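You operate a simulated robot arm through the tools that you are given. There is no shell and no other tool. Be economical: measure what you need, move in short steps, check, and stop when the job is done.

You are at the controls of a simulated robot arm. One attempt, no reset.

## Task
Swap spacers 29 and 25 under the brake's back feet.
Fine: free the feet by the jack buttons, move one spacer at a time, all feet down again, never on a bare pad; the other spacers stay.

Only the result counts: the job must be done as asked and must still hold three seconds after the hand-in. Knocking over, shifting, dropping, spilling or breaking anything else fails it.

## Robot
A 6-joint arm with a two-finger gripper, hanging from a carriage that runs on a gantry, over the field with the corners [-108.9, -209.7], [29.1, -210.1], [29.7, -0.1], [-108.3, 0.3] (x, y) and turns from -5.236 to 6.754 rad about z. Base frame: it is fixed where the carriage stands at the start and does not move with it; the origin is on the floor, on the carriage's upright axis, x ahead of it, y to its left, z up; the surface under the hand at the start is at about z = 72. Units: cm, rad, N and s.
With the tool pointing down near the work surface it reaches from about 10 to 44 cm from the robot's upright axis, wherever it stands. Its first joint turns from -2.897 to 2.897 rad. Places, roughly: blue bench with a brake [70, -20, 60]. Payload 2.45 kg.
Tool frame: the origin (TCP) lies between the finger pads and is the grasp point; the fingertips stand 2.6 cm ahead of it; z points along the fingers, y is the line along which they close. Largest opening 9.6 cm; the body of the gripper starts 6.9 cm behind the TCP.
Orientation is told as [roll, pitch, yaw] about the base's x, y, z axes, in that order, counted from this pose: with the fingers straight down and closing along the base's y, the tool's x points along the base's -x, its y along +y and its z along -z.

## Interface
- The arm moves only by the tool nudge_tool. Its argument "deltas" is a list of rows, each a list of 2 entries, a list of its own where there are three numbers: the shift along the base's x, y, z in cm, then the turn, a rotation vector about the base's x, y, z in rad. In form: [[[x, y, z], [wx, wy, wz]], ...]. A call has 1 to 10 rows; each row shifts and turns the commanded pose from where the row before left it. "hand" is the gripper command, from -1 (shut) to 1 (fully open), values between in proportion, set as the call begins (left out, the last holds). A row lasts 0.2 s, in which the tool goes at most 5 cm and 0.15 rad; a call with a longer step from one row to the next is refused whole, and so is a gripper value outside its range. Where a pose cannot be reached the arm comes as near as it can. A force on the tool above 40 N (or 10 N above the force at the start of the call, whichever is more), or a blocked arm, ends the call early, and 0.2 s more pass. The fingers move at their own pace and stop on an object; they squeeze with about 31 N. The grip force told is the motor's: it shows also when the fingers shut on nothing. Time passes only in rows, and 0.2 s behind the last, so rows that do not move let the fingers close. The reply holds the time, the measured pose of the TCP, the force on the tool along the base axes, the opening and the grip force, in the units named above and with some noise, with the torque about the TCP (base axes, N m) and any sound that the robot's microphone picked up.
- Cameras (640 x 400 px; columns grow to the right, rows downward): "scene" is now at [26.37, 0.35, 170.75]; the picture's right is [0.04, -1.00, 0.00], its down [-0.89, -0.04, -0.45] and it looks along [0.45, 0.02, -0.89] (base axes); focal length 270 px, centre (320, 200). "wrist" rides on the gripper at [8.2, 0.3, -9.8] in the tool frame; the picture's right is [-0.04, 1.00, 0.00], its down [-0.73, -0.03, -0.68] and it looks along [-0.68, -0.03, 0.73] (tool axes); focal length 256 px, centre (320, 200). There is no depth. A picture from a camera that has moved, and an enlarged one, comes with that camera's place and axes in the base frame and with its lens.
- capture(camera): a new picture of that camera. No time passes.
- raise_lower(by): slides the trunk up (or, below 0, down) by that many cm; the arm and the scene camera ride with it, the base frame stays. It gives what a move gives, with no picture.
- steer(legs): drives the robot by 1 to 6 legs, each [ahead, left, turn to the left] in cm, cm and rad, along the robot's own axes; the way and the turn of a leg run together, so that a leg with both is an arc; at most 150 cm and 3.142 rad a leg. The arm and the cameras ride along, it lands a little off, and it stops where it bumps. It keeps to its track: a leg is cut to what the track allows. It gives what a move gives.
- aim_head(pan, tilt): turns the head with the scene camera to pan (to the left, within 2.705 rad either way) and tilt (down, from -0.506 to 1.204), counted from straight ahead of the robot. It gives what a move gives.
- zoom(camera, box): a new picture of the part [left, top, right, bottom] of that camera's present view, enlarged. No time passes.
- finish_job(): hands the job in; it is judged then, once.

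Go step by step. Nothing tells you exact positions but the pictures and the camera data: compare them with the known pose of the tool, close in by small moves and look again before you grip or let go. The budget is 120 turns and 90 pictures, counting those below and the enlarged ones. Unless the task says otherwise, let go and move clear before handing in, and close with one line.

The tools are called after "Call:" as a command line: name --argument value ..., lists and objects as JSON in quotes. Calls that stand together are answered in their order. nudge_tool: Moves the arm, as the interface text tells. Its arguments: {"type":"object","properties":{"deltas":{"type":"array"},"hand":{"type":"number"}},"required":["deltas"]} The other tools are called the same way: raise_lower (by) slides the trunk up or down; steer (legs) drives the base; aim_head (pan, tilt) turns the head that bears the scene camera; capture (camera) takes a picture; zoom (camera, box) takes an enlarged picture of a part of a camera's view; finish_job () hands the job in.

At the start:

```text
clock: 0.0
ee_pos: [45.73, -3.14, 104.57]
tcp_rot: [0.001, -0.002, 0.002]
ft_force: [-0.1, 0.2, 0.3]
wrist_torque: [0.02, -0.01, 0.0]
width: 9.6
grip_force: 0.1
trunk travel left (down, up): [-43.9, 16.3]
robot x, y, heading: [-0.21, -0.14, -0.003]
head pan, tilt: [0.04, 1.103]
```

scene: 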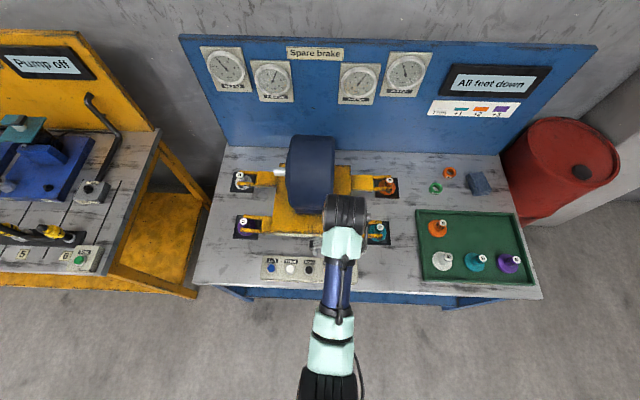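
wrist: 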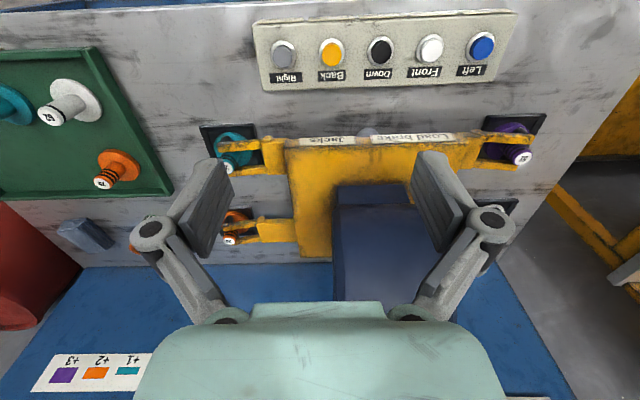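

I see the blue bench with the brake on four spacers at its feet, the jack buttons in front, and a tray of spare spacers on the right. I'll zoom in on the feet, buttons and signs.

Call:
zoom --camera "scene" --box '[220, 130, 420, 290]'

Call:
zoom --camera "scene" --box '[400, 60, 560, 290]'

Call:
zoom --camera "wrist" --box '[190, 0, 560, 260]'

Call:
zoom --camera "scene" --box '[190, 40, 430, 110]'

```text
2.50 times, centred on (320, 210) of scene
camera zoom: at [26.37, 0.35, 170.75], right [0.04, -1.0, 0.0], down [-0.89, -0.04, -0.45], along [0.45, 0.02, -0.89], focal length 675 px, centre (320, 175)
```

zoom: 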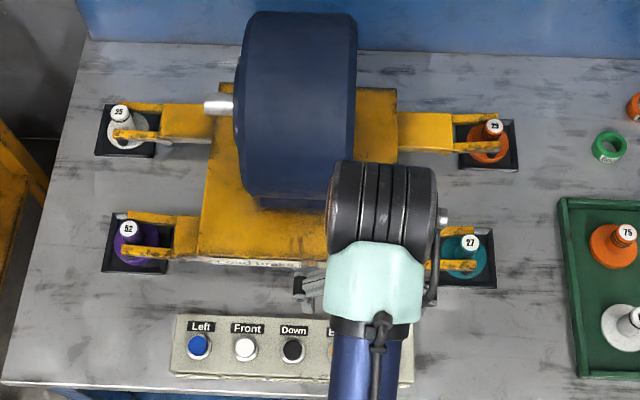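

```text
1.74 times, centred on (480, 175) of scene
camera zoom: at [26.37, 0.35, 170.75], right [0.04, -1.0, 0.0], down [-0.89, -0.04, -0.45], along [0.45, 0.02, -0.89], focal length 470 px, centre (42, 244)
```

zoom: 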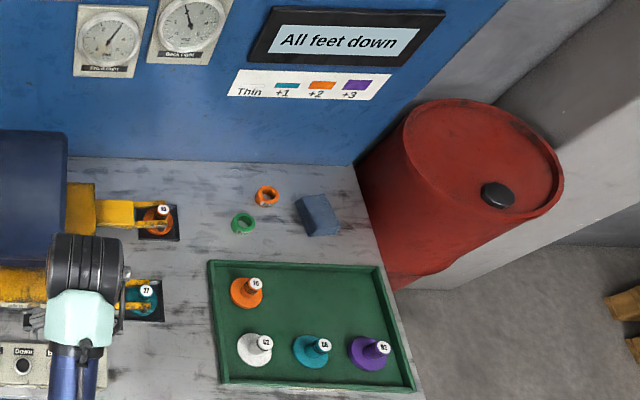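

```text
1.54 times, centred on (375, 130) of wrist
camera zoom: at [37.47, -2.97, 114.48], right [0.04, 1.0, 0.0], down [0.73, -0.03, 0.68], along [0.68, -0.03, -0.73], focal length 394 px, centre (235, 308)
```

zoom: 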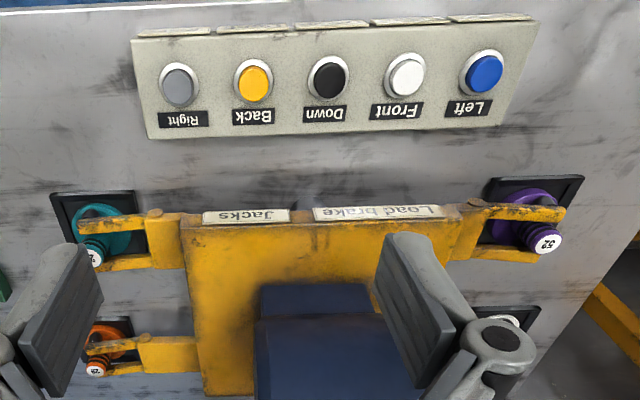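

```text
2.67 times, centred on (310, 75) of scene
camera zoom: at [26.37, 0.35, 170.75], right [0.04, -1.0, 0.0], down [-0.89, -0.04, -0.45], along [0.45, 0.02, -0.89], focal length 720 px, centre (347, 533)
```

zoom: 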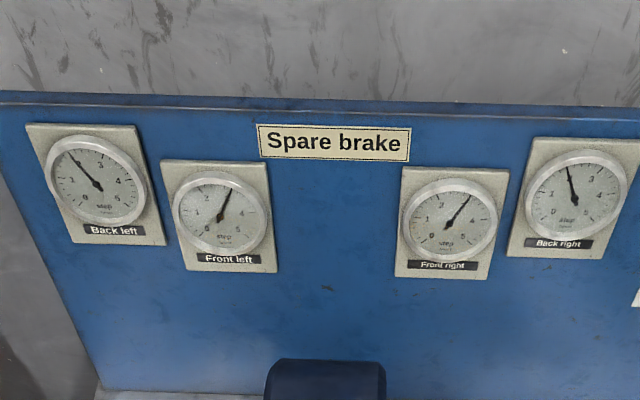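

The back feet rest on 25 (left, white/thin, about x 81, y 34) and 29 (right, orange, about x 81, y −24), and the "Back" jack button is near (46.6, −1.7). I'll shut the hand and move above that button.

Call:
nudge_tool --deltas '[[[0.4, 0.7, -4], [0, 0, 0]], [[0.4, 0.7, -4], [0, 0, 0]], [[0, 0, -4], [0, 0, 0]], [[0, 0, -4], [0, 0, 0]], [[0, 0, -4], [0, 0, 0]], [[0, 0, 0], [0, 0, 0]]]' --hand -1

Call:
capture --camera "wrist"

Call:
capture --camera "scene"

```text
clock: 1.4
ee_pos: [46.5, -1.85, 84.38]
tcp_rot: [0.0, -0.003, 0.001]
ft_force: [-1.1, -0.4, -0.5]
wrist_torque: [0.01, 0.04, 0.01]
width: 0.0
grip_force: 28.2
trunk travel left (down, up): [-43.9, 16.3]
robot x, y, heading: [0.14, -0.29, -0.003]
head pan, tilt: [0.04, 1.103]
```

```text
83 pictures are left
camera wrist: at [38.27, -1.6, 94.32], right [0.04, 1.0, 0.0], down [0.73, -0.03, 0.68], along [0.68, -0.03, -0.73], focal length 256 px, centre (320, 200)
```

wrist: 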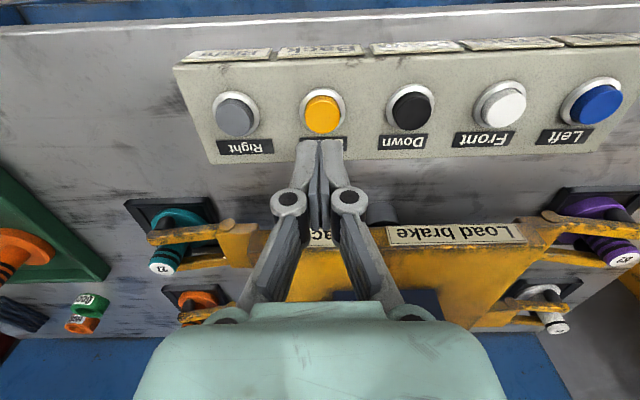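

```text
82 pictures are left
camera scene: at [26.37, 0.35, 170.76], right [0.04, -1.0, 0.0], down [-0.89, -0.04, -0.45], along [0.45, 0.02, -0.89], focal length 270 px, centre (320, 200)
```

scene: 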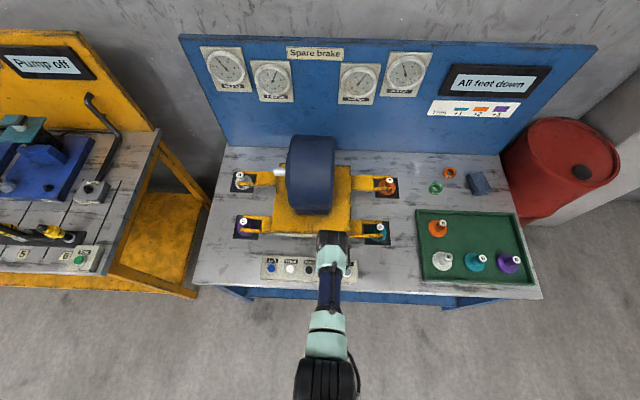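

The closed fingers are above the yellow "Back" button at (46.5, −1.8), and its top is near z 76. I'll press down slowly and then retreat.

Call:
nudge_tool --deltas '[[[0, 0, -2.5], [0, 0, 0]], [[0, 0, -2], [0, 0, 0]], [[0, 0, -0.7], [0, 0, 0]], [[0, 0, -0.4], [0, 0, 0]], [[0, 0, -0.4], [0, 0, 0]], [[0, 0, -0.4], [0, 0, 0]], [[0, 0, -0.4], [0, 0, 0]]]'

Call:
zoom --camera "scene" --box '[190, 40, 560, 290]'

```text
clock: 3.0
ee_pos: [46.03, -1.78, 78.73]
tcp_rot: [0.0, -0.003, -0.001]
ft_force: [1.2, -0.1, 2.9]
wrist_torque: [0.01, -0.04, 0.02]
width: 0.63
grip_force: 28.3
out of reach, approached as far as the arm can: row 4, 6
trunk travel left (down, up): [-43.9, 16.3]
robot x, y, heading: [0.23, 0.02, -0.003]
head pan, tilt: [0.04, 1.103]
heard: click
```

```text
1.60 times, centred on (375, 165) of scene
camera zoom: at [26.39, 0.34, 170.77], right [0.04, -1.0, 0.0], down [-0.89, -0.04, -0.45], along [0.45, 0.02, -0.89], focal length 432 px, centre (232, 256)
```

zoom: 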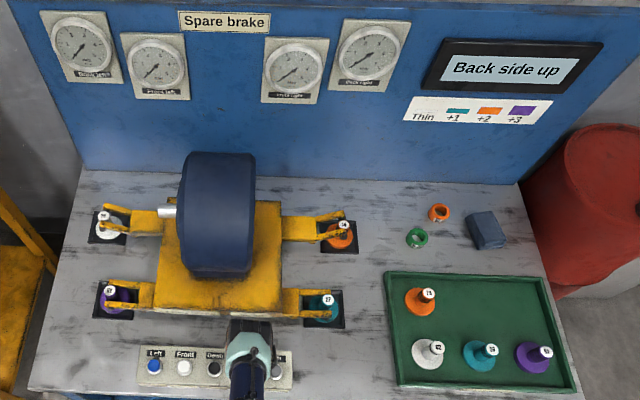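

The display reads "Back side up" and a click was heard, so the back feet are lifted. I'll retreat upward, then drive to the right and ahead so spacer 29 comes within reach.

Call:
nudge_tool --deltas '[[[0, 0, 4], [0, 0, 0]], [[0, 0, 4], [0, 0, 0]], [[0, 0, 4], [0, 0, 0]], [[0, 0, 4], [0, 0, 0]], [[0, 0, 4], [0, 0, 0]], [[0, 0, 4], [0, 0, 0]], [[0, 0, 2], [0, 0, 0]]]'

Call:
steer --legs '[[0, -24, 0], [29, 0, 0]]'

Call:
capture --camera "scene"

Call:
capture --camera "wrist"

```text
clock: 4.6
ee_pos: [46.06, -1.7, 104.4]
tcp_rot: [0.0, -0.001, 0.0]
ft_force: [-0.3, -0.5, -0.3]
wrist_torque: [-0.02, -0.02, 0.01]
width: 0.01
grip_force: 28.5
trunk travel left (down, up): [-43.9, 16.3]
robot x, y, heading: [-0.32, 0.12, 0.0]
head pan, tilt: [0.04, 1.103]
```

```text
clock: 8.0
ee_pos: [75.06, -25.66, 104.49]
tcp_rot: [0.001, -0.002, 0.0]
ft_force: [0.3, -1.1, 0.1]
wrist_torque: [0.01, 0.0, 0.0]
width: 0.0
grip_force: 29.3
trunk travel left (down, up): [-43.9, 16.3]
robot x, y, heading: [28.89, -23.87, 0.001]
head pan, tilt: [0.04, 1.103]
```

```text
80 pictures are left
camera scene: at [55.35, -23.52, 170.75], right [0.04, -1.0, 0.0], down [-0.89, -0.04, -0.45], along [0.45, 0.02, -0.89], focal length 270 px, centre (320, 200)
```

scene: 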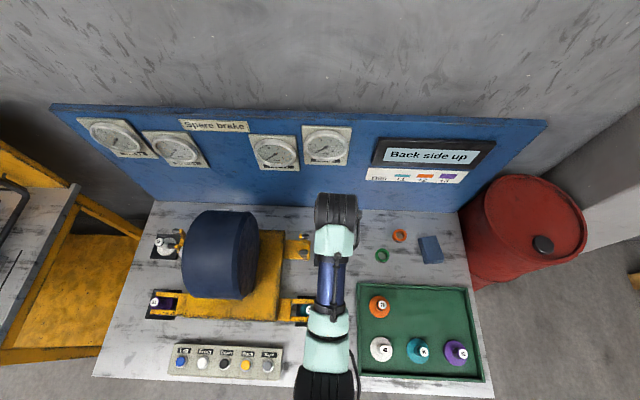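

```text
79 pictures are left
camera wrist: at [66.84, -25.35, 114.36], right [0.04, 1.0, 0.0], down [0.73, -0.03, 0.68], along [0.68, -0.03, -0.73], focal length 256 px, centre (320, 200)
```

wrist: 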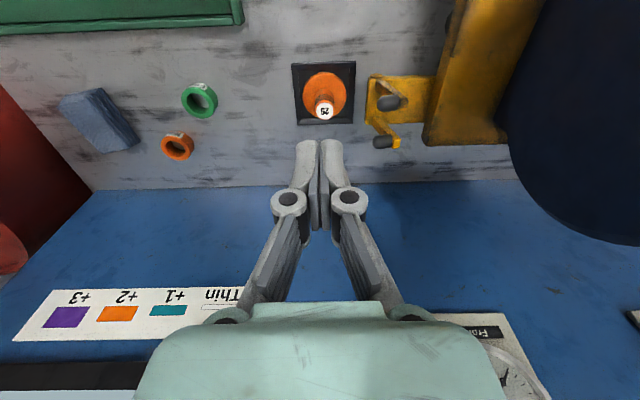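

Spacer 29 now sits below the hand, near (82, −25). I'll zoom in on it and on the lifted fork.

Call:
zoom --camera "wrist" --box '[260, 30, 460, 170]'

Call:
zoom --camera "scene" --box '[130, 200, 330, 330]'

```text
2.86 times, centred on (360, 100) of wrist
camera zoom: at [66.84, -25.35, 114.36], right [0.04, 1.0, 0.0], down [0.73, -0.03, 0.68], along [0.68, -0.03, -0.73], focal length 731 px, centre (206, 486)
```

zoom: 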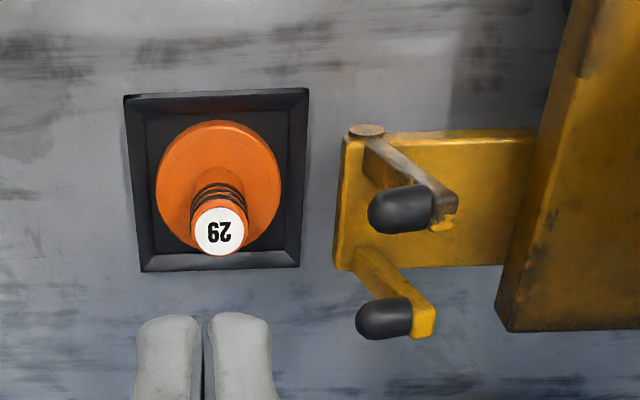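

```text
3.08 times, centred on (230, 265) of scene
camera zoom: at [55.35, -23.52, 170.75], right [0.04, -1.0, 0.0], down [-0.89, -0.04, -0.45], along [0.45, 0.02, -0.89], focal length 831 px, centre (597, 0)
```

zoom: 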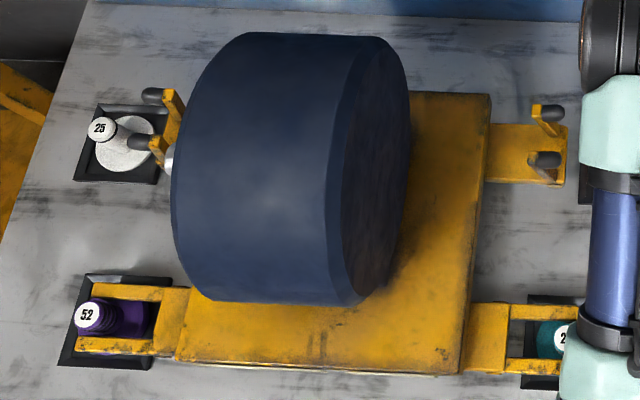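

The back forks fold upward when lifted, so both spacers can be picked straight up. I'll lower the trunk to extend the low-level reach, then move over spacer 29.

Call:
raise_lower --by -15

Call:
nudge_tool --deltas '[[[3, 0.3, 0], [0, 0, 0]], [[3.5, 0.2, 0], [0, 0, 0]], [[0, 0, 0], [0, 0, 0]]]' --hand -0.2

Call:
capture --camera "wrist"

Call:
capture --camera "scene"

```text
clock: 9.7
ee_pos: [75.08, -25.59, 89.37]
tcp_rot: [-0.001, -0.001, 0.001]
ft_force: [-0.5, 0.4, 0.5]
wrist_torque: [0.02, 0.01, -0.02]
width: 0.0
grip_force: 27.9
trunk travel left (down, up): [-28.9, 31.3]
robot x, y, heading: [29.0, -24.15, -0.001]
head pan, tilt: [0.04, 1.103]
```

```text
clock: 10.5
ee_pos: [81.6, -25.1, 89.45]
tcp_rot: [0.0, -0.003, 0.002]
ft_force: [0.2, 0.3, 0.8]
wrist_torque: [-0.04, 0.03, 0.02]
width: 3.83
grip_force: 0.1
trunk travel left (down, up): [-28.9, 31.3]
robot x, y, heading: [28.98, -23.67, 0.002]
head pan, tilt: [0.04, 1.103]
```

```text
76 pictures are left
camera wrist: at [73.42, -24.8, 99.25], right [0.04, 1.0, 0.0], down [0.73, -0.03, 0.68], along [0.68, -0.03, -0.73], focal length 256 px, centre (320, 200)
```

wrist: 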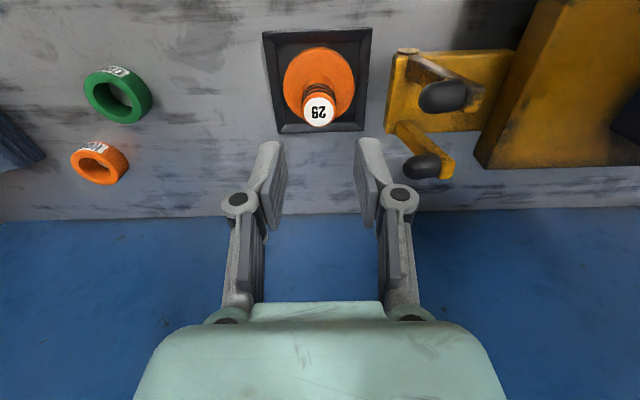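

```text
75 pictures are left
camera scene: at [55.36, -23.52, 155.76], right [0.04, -1.0, 0.0], down [-0.89, -0.04, -0.45], along [0.45, 0.02, -0.89], focal length 270 px, centre (320, 200)
```

scene: 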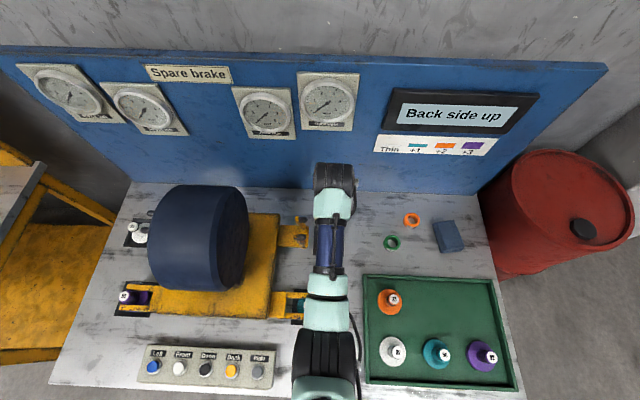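

The arm reaches over spacer 29, which I take to be centred at (81.6, −25.2) with its cap top near z 80.5. I'll descend straddling the post and check.

Call:
nudge_tool --deltas '[[[0, -0.1, -4], [0, 0, 0]], [[0, 0, -3], [0, 0, 0]], [[0, 0, -2], [0, 0, 0]], [[0, 0, -1], [0, 0, 0]], [[0, 0, 0], [0, 0, 0]]]'

Call:
capture --camera "wrist"

```text
clock: 11.7
ee_pos: [81.61, -25.23, 79.44]
tcp_rot: [-0.001, -0.003, 0.001]
ft_force: [-0.3, 0.3, 0.2]
wrist_torque: [0.02, -0.02, 0.02]
width: 3.84
grip_force: 0.0
trunk travel left (down, up): [-28.9, 31.3]
robot x, y, heading: [29.07, -24.05, 0.002]
head pan, tilt: [0.04, 1.103]
```

```text
74 pictures are left
camera wrist: at [73.39, -24.97, 89.27], right [0.04, 1.0, 0.0], down [0.73, -0.03, 0.68], along [0.68, -0.03, -0.73], focal length 256 px, centre (320, 200)
```

wrist: 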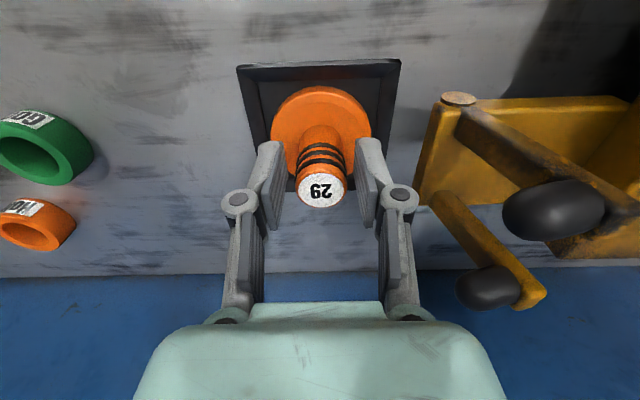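

The fingers straddle the post, centred, with the flange top near z 74.5. I'll go down a little more and close.

Call:
nudge_tool --deltas '[[[0, 0, -0.8], [0, 0, 0]], [[0, 0, -0.5], [0, 0, 0]], [[0, 0, 0], [0, 0, 0]]]'

Call:
nudge_tool --deltas '[[[0, 0, 0], [0, 0, 0]], [[0, 0, 0], [0, 0, 0]], [[0, 0, 0], [0, 0, 0]]]' --hand -1

Call:
nudge_tool --deltas '[[[0, 0, 0.5], [0, 0, 0]], [[0, 0, 1], [0, 0, 0]], [[0, 0, 2], [0, 0, 0]], [[0, 0, 3], [0, 0, 0]], [[0, 0, 3], [0, 0, 0]]]'

Call:
capture --camera "wrist"

Call:
capture --camera "scene"

```text
clock: 12.5
ee_pos: [81.58, -25.11, 78.0]
tcp_rot: [-0.001, -0.001, 0.0]
ft_force: [0.1, 1.0, 0.3]
wrist_torque: [0.03, 0.01, 0.0]
width: 3.81
grip_force: 0.1
trunk travel left (down, up): [-28.9, 31.3]
robot x, y, heading: [29.17, -23.98, -0.001]
head pan, tilt: [0.04, 1.103]
```

```text
clock: 13.3
ee_pos: [81.61, -25.29, 78.06]
tcp_rot: [0.0, -0.002, 0.001]
ft_force: [0.0, 0.1, -0.1]
wrist_torque: [0.04, -0.01, 0.0]
width: 2.8
grip_force: 31.0
trunk travel left (down, up): [-28.9, 31.3]
robot x, y, heading: [29.05, -24.07, 0.002]
head pan, tilt: [0.04, 1.103]
```

```text
clock: 14.5
ee_pos: [81.37, -25.26, 87.72]
tcp_rot: [0.0, -0.002, 0.001]
ft_force: [-0.3, -1.3, -2.0]
wrist_torque: [-0.02, 0.04, -0.02]
width: 2.82
grip_force: 31.2
trunk travel left (down, up): [-28.9, 31.3]
robot x, y, heading: [28.98, -23.71, 0.006]
head pan, tilt: [0.04, 1.103]
```

```text
73 pictures are left
camera wrist: at [73.23, -24.94, 97.63], right [0.04, 1.0, 0.0], down [0.73, -0.03, 0.68], along [0.68, -0.03, -0.73], focal length 256 px, centre (320, 200)
```

wrist: 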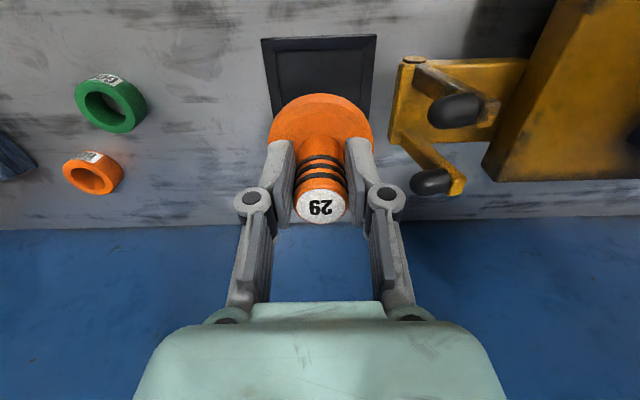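

```text
72 pictures are left
camera scene: at [55.35, -23.52, 155.75], right [0.04, -1.0, 0.0], down [-0.89, -0.04, -0.45], along [0.45, 0.02, -0.89], focal length 270 px, centre (320, 200)
```

scene: 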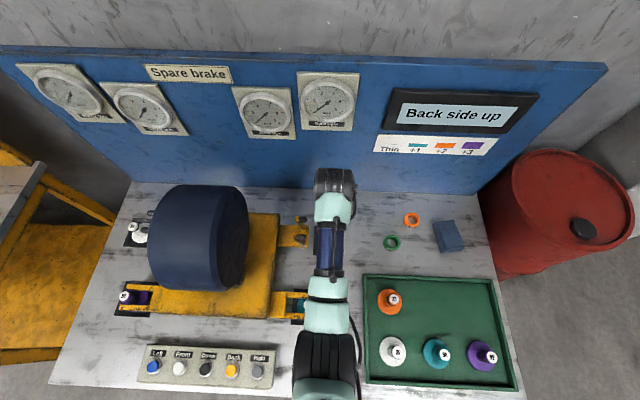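

Spacer 29 is held. I'll set it down temporarily on clear bench to the right of its pad, near (80, −36), between the pad and the green ring.

Call:
nudge_tool --deltas '[[[-0.4, -3.5, 0], [0, 0, 0]], [[-0.4, -3.5, 0], [0, 0, 0]], [[-0.4, -3.4, 0], [0, 0, 0]], [[0, 0, 0], [0, 0, 0]]]'

Call:
capture --camera "wrist"

```text
clock: 15.5
ee_pos: [80.43, -35.47, 87.77]
tcp_rot: [0.002, -0.001, 0.003]
ft_force: [-0.2, 0.0, -1.6]
wrist_torque: [0.02, 0.06, -0.01]
width: 2.81
grip_force: 31.5
trunk travel left (down, up): [-28.9, 31.3]
robot x, y, heading: [29.28, -23.51, 0.004]
head pan, tilt: [0.04, 1.103]
```

```text
71 pictures are left
camera wrist: at [72.15, -35.33, 97.69], right [0.04, 1.0, 0.0], down [0.73, -0.03, 0.68], along [0.68, -0.03, -0.73], focal length 256 px, centre (320, 200)
```

wrist: 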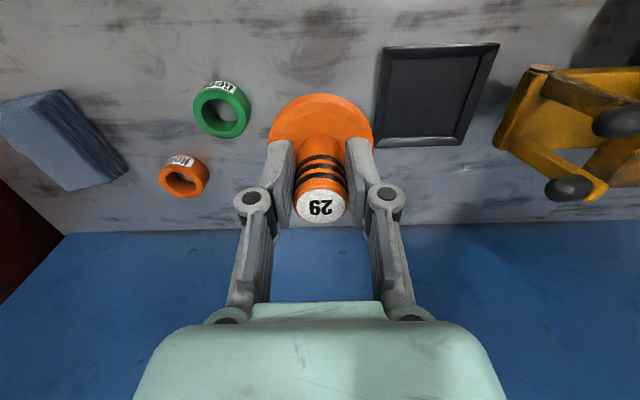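

There is room between the green ring (y −45) and the pad edge (y −29), so I'll lower gently until contact.

Call:
nudge_tool --deltas '[[[0, 0, -4], [0, 0, 0]], [[0, 0, -3.5], [0, 0, 0]], [[0, 0, -1.2], [0, 0, 0]], [[0, 0, -0.3], [0, 0, 0]], [[0, 0, -0.3], [0, 0, 0]], [[0, 0, -0.2], [0, 0, 0]]]'

Call:
capture --camera "wrist"

```text
clock: 16.9
ee_pos: [80.36, -35.67, 78.25]
tcp_rot: [-0.002, -0.001, 0.001]
ft_force: [-0.3, -0.7, -2.5]
wrist_torque: [0.0, 0.01, 0.04]
width: 2.83
grip_force: 31.5
trunk travel left (down, up): [-28.9, 31.3]
robot x, y, heading: [28.99, -23.97, 0.001]
head pan, tilt: [0.04, 1.103]
```

```text
70 pictures are left
camera wrist: at [72.17, -35.34, 88.07], right [0.04, 1.0, 0.0], down [0.73, -0.03, 0.68], along [0.68, -0.03, -0.73], focal length 256 px, centre (320, 200)
```

wrist: 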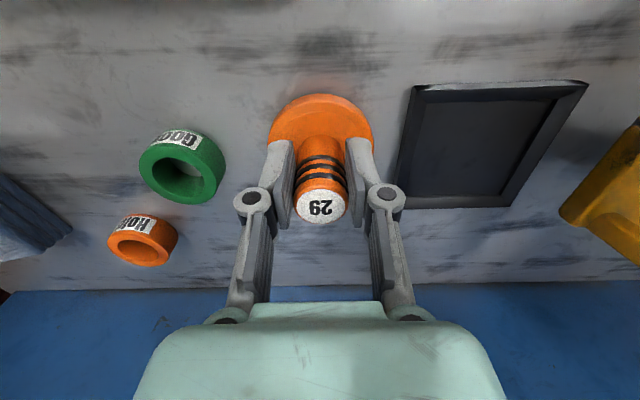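

There is no contact yet, so I'll keep lowering in small steps.

Call:
nudge_tool --deltas '[[[0, 0, -0.2], [0, 0, 0]], [[0, 0, -0.2], [0, 0, 0]], [[0, 0, -0.2], [0, 0, 0]]]'

Call:
nudge_tool --deltas '[[[0, 0, -0.2], [0, 0, 0]], [[0, 0, -0.2], [0, 0, 0]]]'

```text
clock: 17.7
ee_pos: [80.43, -35.51, 77.76]
tcp_rot: [-0.001, -0.004, 0.001]
ft_force: [-6.8, 1.6, 15.6]
wrist_torque: [0.07, 0.24, 0.0]
width: 2.83
grip_force: 31.0
trunk travel left (down, up): [-28.9, 31.3]
robot x, y, heading: [29.33, -23.85, 0.005]
head pan, tilt: [0.04, 1.103]
```

```text
clock: 18.3
ee_pos: [80.56, -35.58, 77.32]
tcp_rot: [-0.003, -0.006, 0.002]
ft_force: [-6.2, 1.6, 27.3]
wrist_torque: [0.06, -0.11, 0.04]
width: 2.87
grip_force: 30.8
trunk travel left (down, up): [-28.9, 31.3]
robot x, y, heading: [28.93, -23.98, -0.0]
head pan, tilt: [0.04, 1.103]
```

The spacer is on the bench, with contact at TCP z about 77.7. I'll release and rise.

Call:
nudge_tool --deltas '[[[0, 0, 0.3], [0, 0, 0]], [[0, 0, 0], [0, 0, 0]], [[0, 0, 0], [0, 0, 0]]]' --hand -0.1

Call:
nudge_tool --deltas '[[[0, 0, 1.5], [0, 0, 0]], [[0, 0, 4], [0, 0, 0]], [[0, 0, 4], [0, 0, 0]], [[0, 0, 4], [0, 0, 0]], [[0, 0, 4], [0, 0, 0]], [[0, 0, 4], [0, 0, 0]], [[0, 0, 4], [0, 0, 0]]]'

Call:
capture --camera "wrist"

Call:
capture --camera "scene"

```text
clock: 19.1
ee_pos: [80.31, -35.62, 77.44]
tcp_rot: [0.0, -0.001, 0.0]
ft_force: [-0.1, -0.3, -0.6]
wrist_torque: [0.0, -0.02, -0.03]
width: 4.33
grip_force: 0.2
trunk travel left (down, up): [-28.9, 31.3]
robot x, y, heading: [29.21, -24.1, 0.0]
head pan, tilt: [0.04, 1.103]
```

```text
clock: 20.7
ee_pos: [84.43, -36.65, 99.03]
tcp_rot: [0.001, -0.003, 0.001]
ft_force: [0.9, -0.3, 0.1]
wrist_torque: [0.01, -0.01, 0.0]
width: 4.33
grip_force: 0.0
out of reach, approached as far as the arm can: row 5, 6, 7
trunk travel left (down, up): [-28.9, 31.3]
robot x, y, heading: [28.92, -24.05, 0.004]
head pan, tilt: [0.04, 1.103]
```

```text
69 pictures are left
camera wrist: at [76.36, -36.25, 108.83], right [0.04, 1.0, 0.0], down [0.73, -0.03, 0.68], along [0.68, -0.03, -0.73], focal length 256 px, centre (320, 200)
```

wrist: 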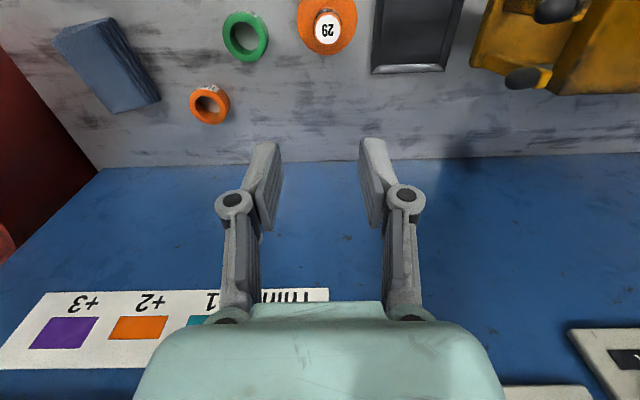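

```text
68 pictures are left
camera scene: at [55.36, -23.52, 155.75], right [0.04, -1.0, 0.0], down [-0.89, -0.04, -0.45], along [0.45, 0.02, -0.89], focal length 270 px, centre (320, 200)
```

scene: 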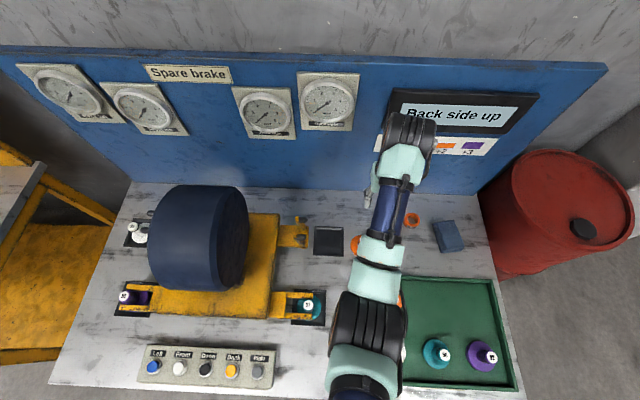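

Spacer 29 is parked upright at about (80.4, −35.6) and its pad is empty, with the jack still up. I'll raise the trunk, pull the arm in, and go around in front of the drum toward spacer 25.

Call:
raise_lower --by 14

Call:
nudge_tool --deltas '[[[-4, 1, 0], [0, 0, 0]], [[-4, 1, 0], [0, 0, 0]], [[-4, 1, 0], [0, 0, 0]], [[-4, 1, 0], [0, 0, 0]], [[-4, 1, 0], [0, 0, 0]], [[-4, 1, 0], [0, 0, 0]], [[-4, 1, 0], [0, 0, 0]]]'

Call:
steer --legs '[[0, 24, 0], [1, 0, 0]]'

```text
clock: 22.4
ee_pos: [84.48, -36.44, 112.94]
tcp_rot: [-0.002, -0.003, 0.002]
ft_force: [0.7, -0.2, 0.5]
wrist_torque: [0.03, -0.04, 0.01]
width: 4.3
grip_force: 0.0
trunk travel left (down, up): [-42.9, 17.3]
robot x, y, heading: [28.86, -23.98, 0.006]
head pan, tilt: [0.04, 1.103]
```

```text
clock: 24.0
ee_pos: [64.36, -31.25, 100.29]
tcp_rot: [0.0, -0.007, 0.002]
ft_force: [0.9, 0.4, 0.1]
wrist_torque: [0.03, 0.02, -0.03]
width: 4.33
grip_force: 0.0
out of reach, approached as far as the arm can: row 1, 2, 3, 4, 5, 6, 7
trunk travel left (down, up): [-42.9, 17.3]
robot x, y, heading: [28.85, -23.87, 0.003]
head pan, tilt: [0.04, 1.103]
```

```text
clock: 26.1
ee_pos: [64.72, -7.47, 100.26]
tcp_rot: [-0.002, -0.006, 0.003]
ft_force: [-0.3, 0.5, -0.5]
wrist_torque: [0.01, 0.01, -0.01]
width: 4.32
grip_force: 0.0
trunk travel left (down, up): [-42.9, 17.3]
robot x, y, heading: [29.5, -0.22, 0.007]
head pan, tilt: [0.04, 1.103]
```

The carriage is at its left-front limit with the TCP at (64.7, −7.5, 100). I'll raise the trunk for clearance over the drum and swing toward the left side.

Call:
raise_lower --by 12

Call:
nudge_tool --deltas '[[[0.5, 4, 0], [0, 0, 0]], [[0.3, 4, 0], [0, 0, 0]], [[0, 4, 0], [0, 0, 0]], [[-0.4, 4, 0], [0, 0, 0]], [[-1, 4, 0], [0, 0, 0]], [[-1.5, 4, 0], [0, 0, 0]], [[-1.5, 3.5, 0], [0, 0, 0]]]'

Call:
capture --camera "wrist"

Call:
capture --camera "scene"

```text
clock: 27.6
ee_pos: [64.72, -7.45, 112.23]
tcp_rot: [-0.001, -0.007, 0.004]
ft_force: [0.2, -0.1, 0.1]
wrist_torque: [-0.01, -0.01, -0.01]
width: 4.3
grip_force: 0.0
trunk travel left (down, up): [-54.9, 5.3]
robot x, y, heading: [29.37, -0.12, 0.002]
head pan, tilt: [0.04, 1.103]
```

```text
clock: 29.2
ee_pos: [61.27, 20.0, 112.31]
tcp_rot: [-0.002, -0.007, 0.0]
ft_force: [-0.3, -1.0, 0.3]
wrist_torque: [-0.02, 0.02, 0.0]
width: 4.35
grip_force: 0.0
trunk travel left (down, up): [-54.9, 5.3]
robot x, y, heading: [29.51, 0.15, 0.001]
head pan, tilt: [0.04, 1.103]
```

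```text
67 pictures are left
camera wrist: at [52.86, 20.28, 122.12], right [0.04, 1.0, 0.0], down [0.73, -0.03, 0.68], along [0.68, -0.03, -0.73], focal length 256 px, centre (320, 200)
```

wrist: 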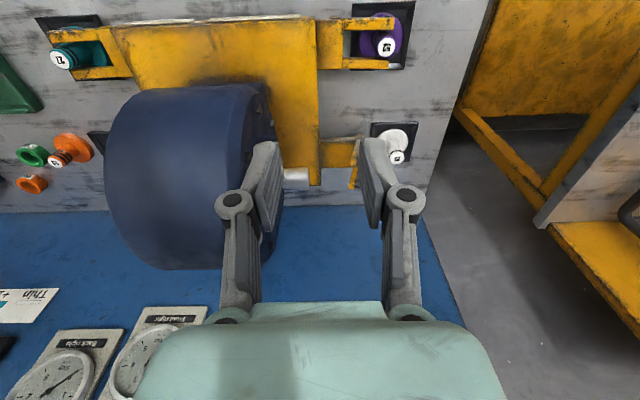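

```text
66 pictures are left
camera scene: at [55.73, 0.35, 181.76], right [0.04, -1.0, 0.0], down [-0.89, -0.04, -0.45], along [0.45, 0.02, -0.89], focal length 270 px, centre (320, 200)
```

scene: 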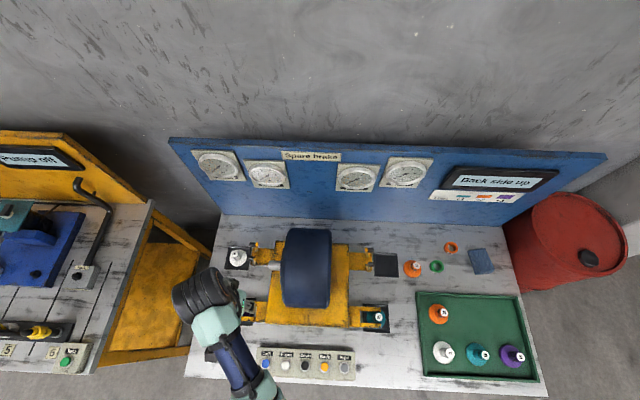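

Spacer 25 appears at about (81.7, 34), left of the drum. I'll lower the trunk and extend along the line toward it, clear of the drum.

Call:
raise_lower --by -18

Call:
nudge_tool --deltas '[[[3, 2.5, 0], [0, 0, 0]], [[3, 2.5, 0], [0, 0, 0]], [[3, 2, 0.5], [0, 0, 0]], [[2, 1.5, 0.5], [0, 0, 0]]]'

Call:
capture --camera "scene"

Call:
capture --camera "wrist"

```text
clock: 31.2
ee_pos: [61.2, 19.96, 94.3]
tcp_rot: [-0.002, -0.006, 0.003]
ft_force: [0.2, 0.1, 0.5]
wrist_torque: [-0.01, 0.0, -0.01]
width: 4.31
grip_force: 0.0
trunk travel left (down, up): [-36.9, 23.3]
robot x, y, heading: [29.58, 0.13, 0.002]
head pan, tilt: [0.04, 1.103]
```

```text
clock: 32.2
ee_pos: [72.09, 28.48, 95.32]
tcp_rot: [0.001, -0.008, 0.003]
ft_force: [-1.3, 0.1, -0.2]
wrist_torque: [0.02, -0.03, 0.03]
width: 4.31
grip_force: 0.1
trunk travel left (down, up): [-36.9, 23.3]
robot x, y, heading: [29.47, -0.1, 0.011]
head pan, tilt: [0.04, 1.103]
```

```text
65 pictures are left
camera scene: at [55.73, 0.36, 163.76], right [0.04, -1.0, 0.0], down [-0.89, -0.04, -0.45], along [0.45, 0.02, -0.89], focal length 270 px, centre (320, 200)
```

scene: 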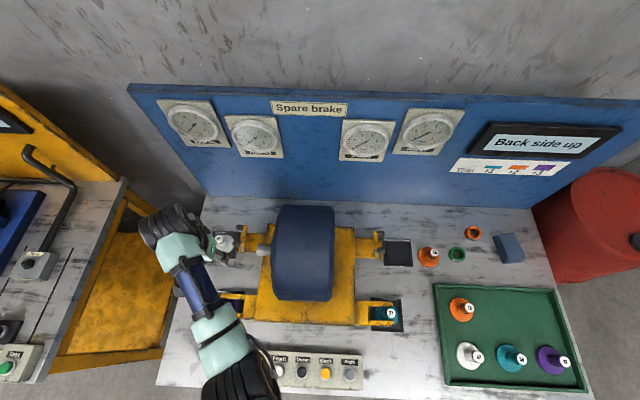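

```text
64 pictures are left
camera wrist: at [63.93, 28.76, 105.17], right [0.04, 1.0, 0.0], down [0.73, -0.03, 0.68], along [0.68, -0.03, -0.73], focal length 256 px, centre (320, 200)
```

wrist: 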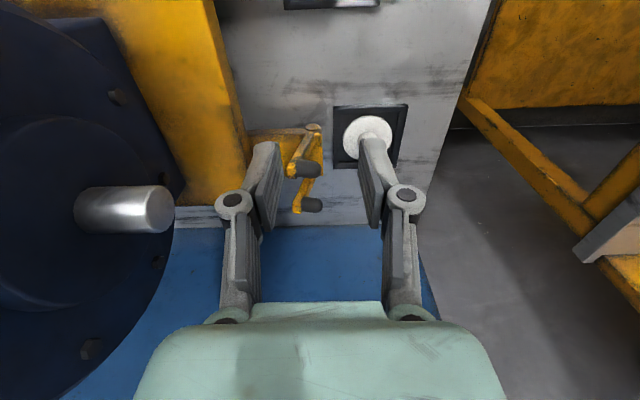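

The hand is at (72, 28.5, 95). I'll lower the trunk some more and extend over spacer 25, watching for the reach limit.

Call:
raise_lower --by -10

Call:
nudge_tool --deltas '[[[0, 0, 3], [0, 0, 0]], [[3, 2, 2], [0, 0, 0]], [[3, 2, 0], [0, 0, 0]], [[2, 1.0, 0], [0, 0, 0]]]'

Call:
capture --camera "wrist"

```text
clock: 33.5
ee_pos: [72.06, 28.53, 85.26]
tcp_rot: [-0.003, -0.008, 0.005]
ft_force: [-0.5, -0.4, 0.0]
wrist_torque: [0.01, 0.0, 0.0]
width: 4.34
grip_force: 0.1
trunk travel left (down, up): [-26.9, 33.3]
robot x, y, heading: [29.03, -0.11, 0.002]
head pan, tilt: [0.04, 1.103]
```

```text
clock: 34.5
ee_pos: [80.31, 33.57, 90.36]
tcp_rot: [-0.001, -0.007, 0.005]
ft_force: [-0.2, 0.1, 0.3]
wrist_torque: [0.01, -0.01, -0.03]
width: 4.31
grip_force: 0.2
trunk travel left (down, up): [-26.9, 33.3]
robot x, y, heading: [29.08, -0.01, -0.002]
head pan, tilt: [0.04, 1.103]
```

```text
63 pictures are left
camera wrist: at [71.99, 33.85, 100.25], right [0.04, 1.0, 0.0], down [0.73, -0.03, 0.68], along [0.68, -0.03, -0.73], focal length 256 px, centre (320, 200)
```

wrist: 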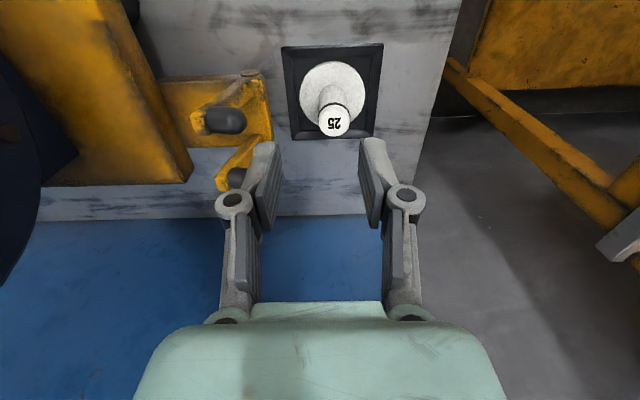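

Spacer 25 is at about (82.0, 34.65). I'll centre over it, then lower the trunk toward it.

Call:
nudge_tool --deltas '[[[1.7, 1.1, 0], [0, 0, 0]], [[0, 0, 0], [0, 0, 0]]]' --hand -0.1

Call:
raise_lower --by -9

Call:
capture --camera "wrist"

Call:
capture --camera "scene"

```text
clock: 35.1
ee_pos: [81.84, 34.68, 90.27]
tcp_rot: [0.001, -0.008, 0.004]
ft_force: [0.3, 0.7, 0.5]
wrist_torque: [0.02, 0.05, -0.01]
width: 4.33
grip_force: 0.0
trunk travel left (down, up): [-26.9, 33.3]
robot x, y, heading: [29.31, -0.18, 0.005]
head pan, tilt: [0.04, 1.103]
```

```text
clock: 36.4
ee_pos: [81.72, 34.62, 81.37]
tcp_rot: [-0.003, -0.008, 0.004]
ft_force: [0.4, 0.4, 0.1]
wrist_torque: [-0.02, 0.01, -0.04]
width: 4.32
grip_force: 0.1
trunk travel left (down, up): [-17.9, 42.3]
robot x, y, heading: [29.34, -0.08, -0.001]
head pan, tilt: [0.04, 1.103]
```

```text
62 pictures are left
camera wrist: at [73.63, 34.87, 91.18], right [0.04, 1.0, 0.0], down [0.73, -0.03, 0.68], along [0.68, -0.03, -0.73], focal length 256 px, centre (320, 200)
```

wrist: 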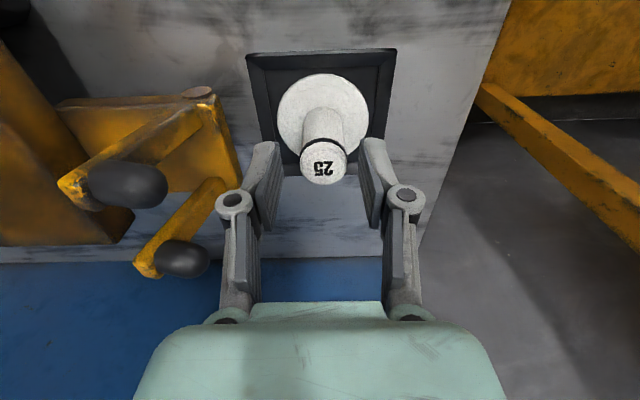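

```text
61 pictures are left
camera scene: at [55.73, 0.36, 144.76], right [0.04, -1.0, 0.0], down [-0.89, -0.04, -0.45], along [0.45, 0.02, -0.89], focal length 270 px, centre (320, 200)
```

scene: 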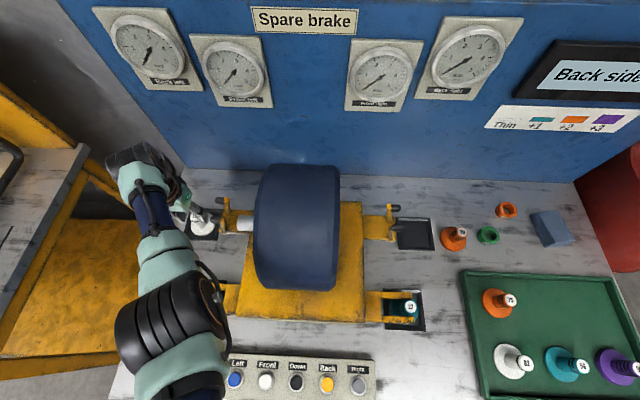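

The post is centred between the fingers. I'll descend the last 3.7 cm, grip and lift.

Call:
nudge_tool --deltas '[[[0.2, 0, -1.5], [0, 0, 0]], [[0, 0, -1.4], [0, 0, 0]], [[0, 0, -0.8], [0, 0, 0]], [[0, 0, 0], [0, 0, 0]]]'

Call:
nudge_tool --deltas '[[[0, 0, 0], [0, 0, 0]], [[0, 0, 0], [0, 0, 0]], [[0, 0, 0], [0, 0, 0]]]' --hand -1

Call:
capture --camera "wrist"

```text
clock: 37.4
ee_pos: [81.44, 34.23, 77.95]
tcp_rot: [-0.001, -0.006, 0.002]
ft_force: [0.9, -0.3, -0.1]
wrist_torque: [0.02, 0.0, -0.02]
width: 4.31
grip_force: 0.1
out of reach, approached as far as the arm can: row 2
trunk travel left (down, up): [-17.9, 42.3]
robot x, y, heading: [29.17, 0.14, 0.003]
head pan, tilt: [0.04, 1.103]
```

```text
clock: 38.2
ee_pos: [81.49, 34.38, 77.93]
tcp_rot: [0.0, -0.008, 0.004]
ft_force: [0.2, 4.5, 2.4]
wrist_torque: [0.11, 0.01, 0.03]
width: 2.76
grip_force: 31.3
trunk travel left (down, up): [-17.9, 42.3]
robot x, y, heading: [29.12, 0.06, 0.001]
head pan, tilt: [0.04, 1.103]
```

```text
60 pictures are left
camera wrist: at [73.2, 34.59, 87.76], right [0.04, 1.0, 0.0], down [0.73, -0.03, 0.68], along [0.68, -0.02, -0.73], focal length 256 px, centre (320, 200)
```

wrist: 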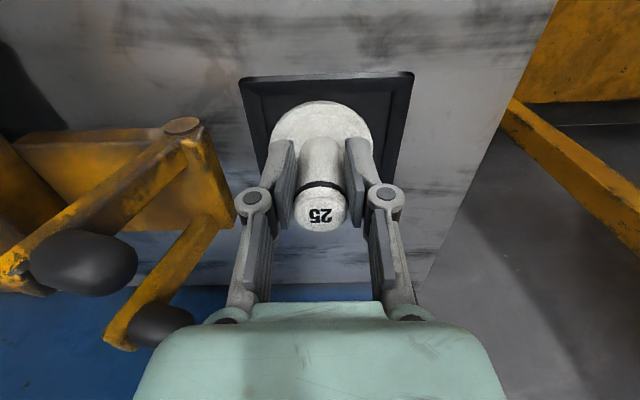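

Spacer 25 is gripped, with its post about 0.5 cm ahead of the TCP in x. I'll lift it with the trunk, then reverse the path back in front of the drum.

Call:
raise_lower --by 27

Call:
nudge_tool --deltas '[[[-3, -2, 0], [0, 0, 0]], [[-3, -2, 0], [0, 0, 0]], [[-3, -2, 0], [0, 0, 0]]]'

Call:
capture --camera "scene"

```text
clock: 41.0
ee_pos: [81.5, 34.23, 104.85]
tcp_rot: [0.001, -0.006, 0.003]
ft_force: [-0.7, 0.2, -2.5]
wrist_torque: [0.01, 0.0, -0.03]
width: 2.73
grip_force: 30.9
trunk travel left (down, up): [-44.9, 15.3]
robot x, y, heading: [29.32, 0.18, 0.002]
head pan, tilt: [0.04, 1.103]
```

```text
clock: 41.8
ee_pos: [72.38, 28.1, 104.78]
tcp_rot: [0.0, -0.005, 0.003]
ft_force: [-0.5, 0.3, -0.3]
wrist_torque: [-0.03, 0.04, 0.01]
width: 2.74
grip_force: 31.1
trunk travel left (down, up): [-44.9, 15.3]
robot x, y, heading: [29.1, 0.05, 0.001]
head pan, tilt: [0.04, 1.103]
```

```text
59 pictures are left
camera scene: at [55.72, 0.36, 171.76], right [0.04, -1.0, 0.0], down [-0.89, -0.04, -0.45], along [0.45, 0.02, -0.89], focal length 270 px, centre (320, 200)
```

scene: 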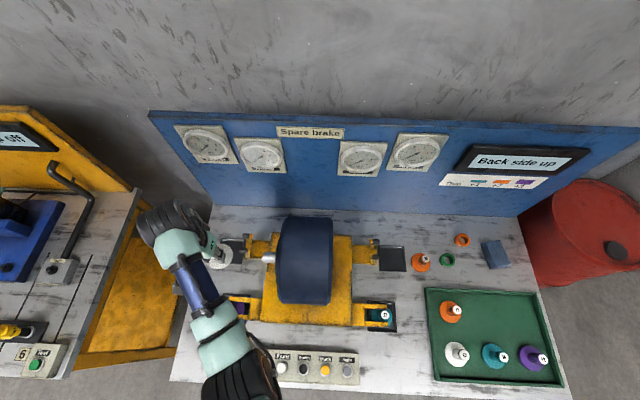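

Spacer 25 is held and clear. I'll raise the trunk further and swing back to the right in front of the drum.

Call:
raise_lower --by 14

Call:
nudge_tool --deltas '[[[-2.8, -3, -0.5], [0, 0, 0]], [[-2.7, -3, -0.5], [0, 0, 0]], [[-1, -4, -0.5], [0, 0, 0]], [[0, -4.5, -0.5], [0, 0, 0]], [[0, -4.5, -0.5], [0, 0, 0]], [[0, -4.5, 0], [0, 0, 0]], [[0, -4.5, 0], [0, 0, 0]]]'

Call:
steer --legs '[[0, -24, 0]]'

```text
clock: 43.4
ee_pos: [72.42, 28.23, 118.77]
tcp_rot: [-0.001, -0.006, 0.004]
ft_force: [-0.3, 0.4, -1.3]
wrist_torque: [-0.01, -0.03, 0.0]
width: 2.7
grip_force: 31.2
trunk travel left (down, up): [-58.9, 1.3]
robot x, y, heading: [29.34, 0.29, 0.009]
head pan, tilt: [0.04, 1.103]
```

```text
clock: 45.0
ee_pos: [66.0, 0.07, 116.35]
tcp_rot: [-0.001, -0.007, 0.004]
ft_force: [0.4, 0.1, -1.9]
wrist_torque: [-0.02, 0.02, -0.01]
width: 2.71
grip_force: 31.6
trunk travel left (down, up): [-58.9, 1.3]
robot x, y, heading: [29.22, -0.33, 0.004]
head pan, tilt: [0.04, 1.103]
```

```text
clock: 46.8
ee_pos: [65.94, -23.96, 116.32]
tcp_rot: [-0.001, -0.007, 0.005]
ft_force: [0.8, -0.5, -1.2]
wrist_torque: [-0.01, 0.03, 0.03]
width: 2.69
grip_force: 31.0
trunk travel left (down, up): [-58.9, 1.3]
robot x, y, heading: [29.06, -24.12, 0.006]
head pan, tilt: [0.04, 1.103]
```

The carriage is now by the right side. I'll extend over the empty right pad and lower the trunk.

Call:
nudge_tool --deltas '[[[4, -0.3, 0], [0, 0, 0]], [[4, -0.3, 0], [0, 0, 0]], [[4, -0.3, 0], [0, 0, 0]], [[3.1, -0.3, 0], [0, 0, 0]]]'

Call:
raise_lower --by -30

Call:
capture --camera "wrist"

```text
clock: 47.8
ee_pos: [81.05, -25.15, 116.22]
tcp_rot: [-0.001, -0.007, 0.003]
ft_force: [-0.6, 0.9, -1.9]
wrist_torque: [-0.03, -0.02, 0.01]
width: 2.71
grip_force: 30.9
trunk travel left (down, up): [-58.9, 1.3]
robot x, y, heading: [29.16, -24.57, 0.001]
head pan, tilt: [0.04, 1.103]
```

```text
clock: 50.8
ee_pos: [80.97, -25.19, 86.35]
tcp_rot: [0.001, -0.007, 0.002]
ft_force: [-0.5, 0.7, -1.4]
wrist_torque: [0.02, 0.01, -0.03]
width: 2.69
grip_force: 31.4
trunk travel left (down, up): [-28.9, 31.3]
robot x, y, heading: [29.39, -24.15, -0.002]
head pan, tilt: [0.04, 1.103]
```

```text
58 pictures are left
camera wrist: at [72.68, -24.9, 96.12], right [0.04, 1.0, 0.0], down [0.73, -0.03, 0.68], along [0.68, -0.02, -0.73], focal length 256 px, centre (320, 200)
```

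wrist: 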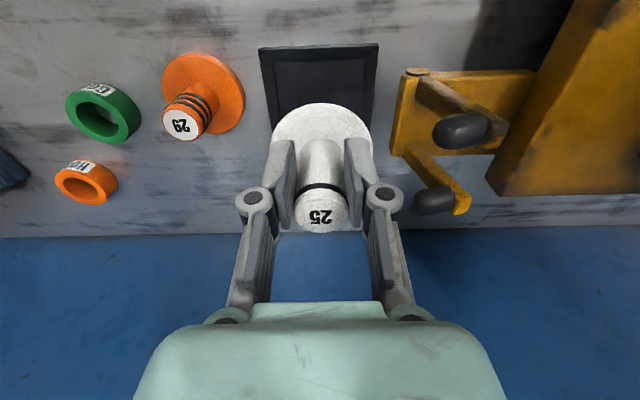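

Spacer 25 is centred over the right pad within a few millimetres. I'll lower it gently onto the pad.

Call:
nudge_tool --deltas '[[[0.15, -0.05, -4], [0, 0, 0]], [[0, 0, -3], [0, 0, 0]], [[0, 0, -0.8], [0, 0, 0]], [[0, 0, -0.2], [0, 0, 0]], [[0, 0, -0.2], [0, 0, 0]], [[0, 0, -0.2], [0, 0, 0]], [[0, 0, -0.2], [0, 0, 0]]]'

Call:
capture --camera "wrist"

```text
clock: 52.4
ee_pos: [81.23, -25.18, 77.81]
tcp_rot: [0.001, -0.009, 0.006]
ft_force: [-11.9, 0.8, 27.9]
wrist_torque: [0.03, -0.11, 0.0]
width: 2.71
grip_force: 31.5
trunk travel left (down, up): [-28.9, 31.3]
robot x, y, heading: [29.58, -23.99, 0.01]
head pan, tilt: [0.04, 1.103]
```

```text
57 pictures are left
camera wrist: at [72.9, -24.94, 87.68], right [0.04, 1.0, 0.0], down [0.73, -0.03, 0.69], along [0.69, -0.02, -0.73], focal length 256 px, centre (320, 200)
```

wrist: 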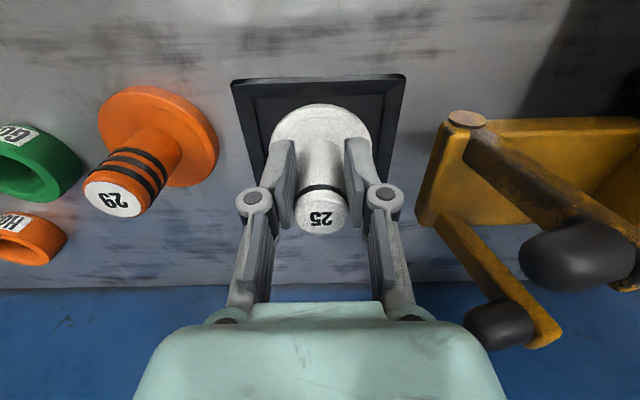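

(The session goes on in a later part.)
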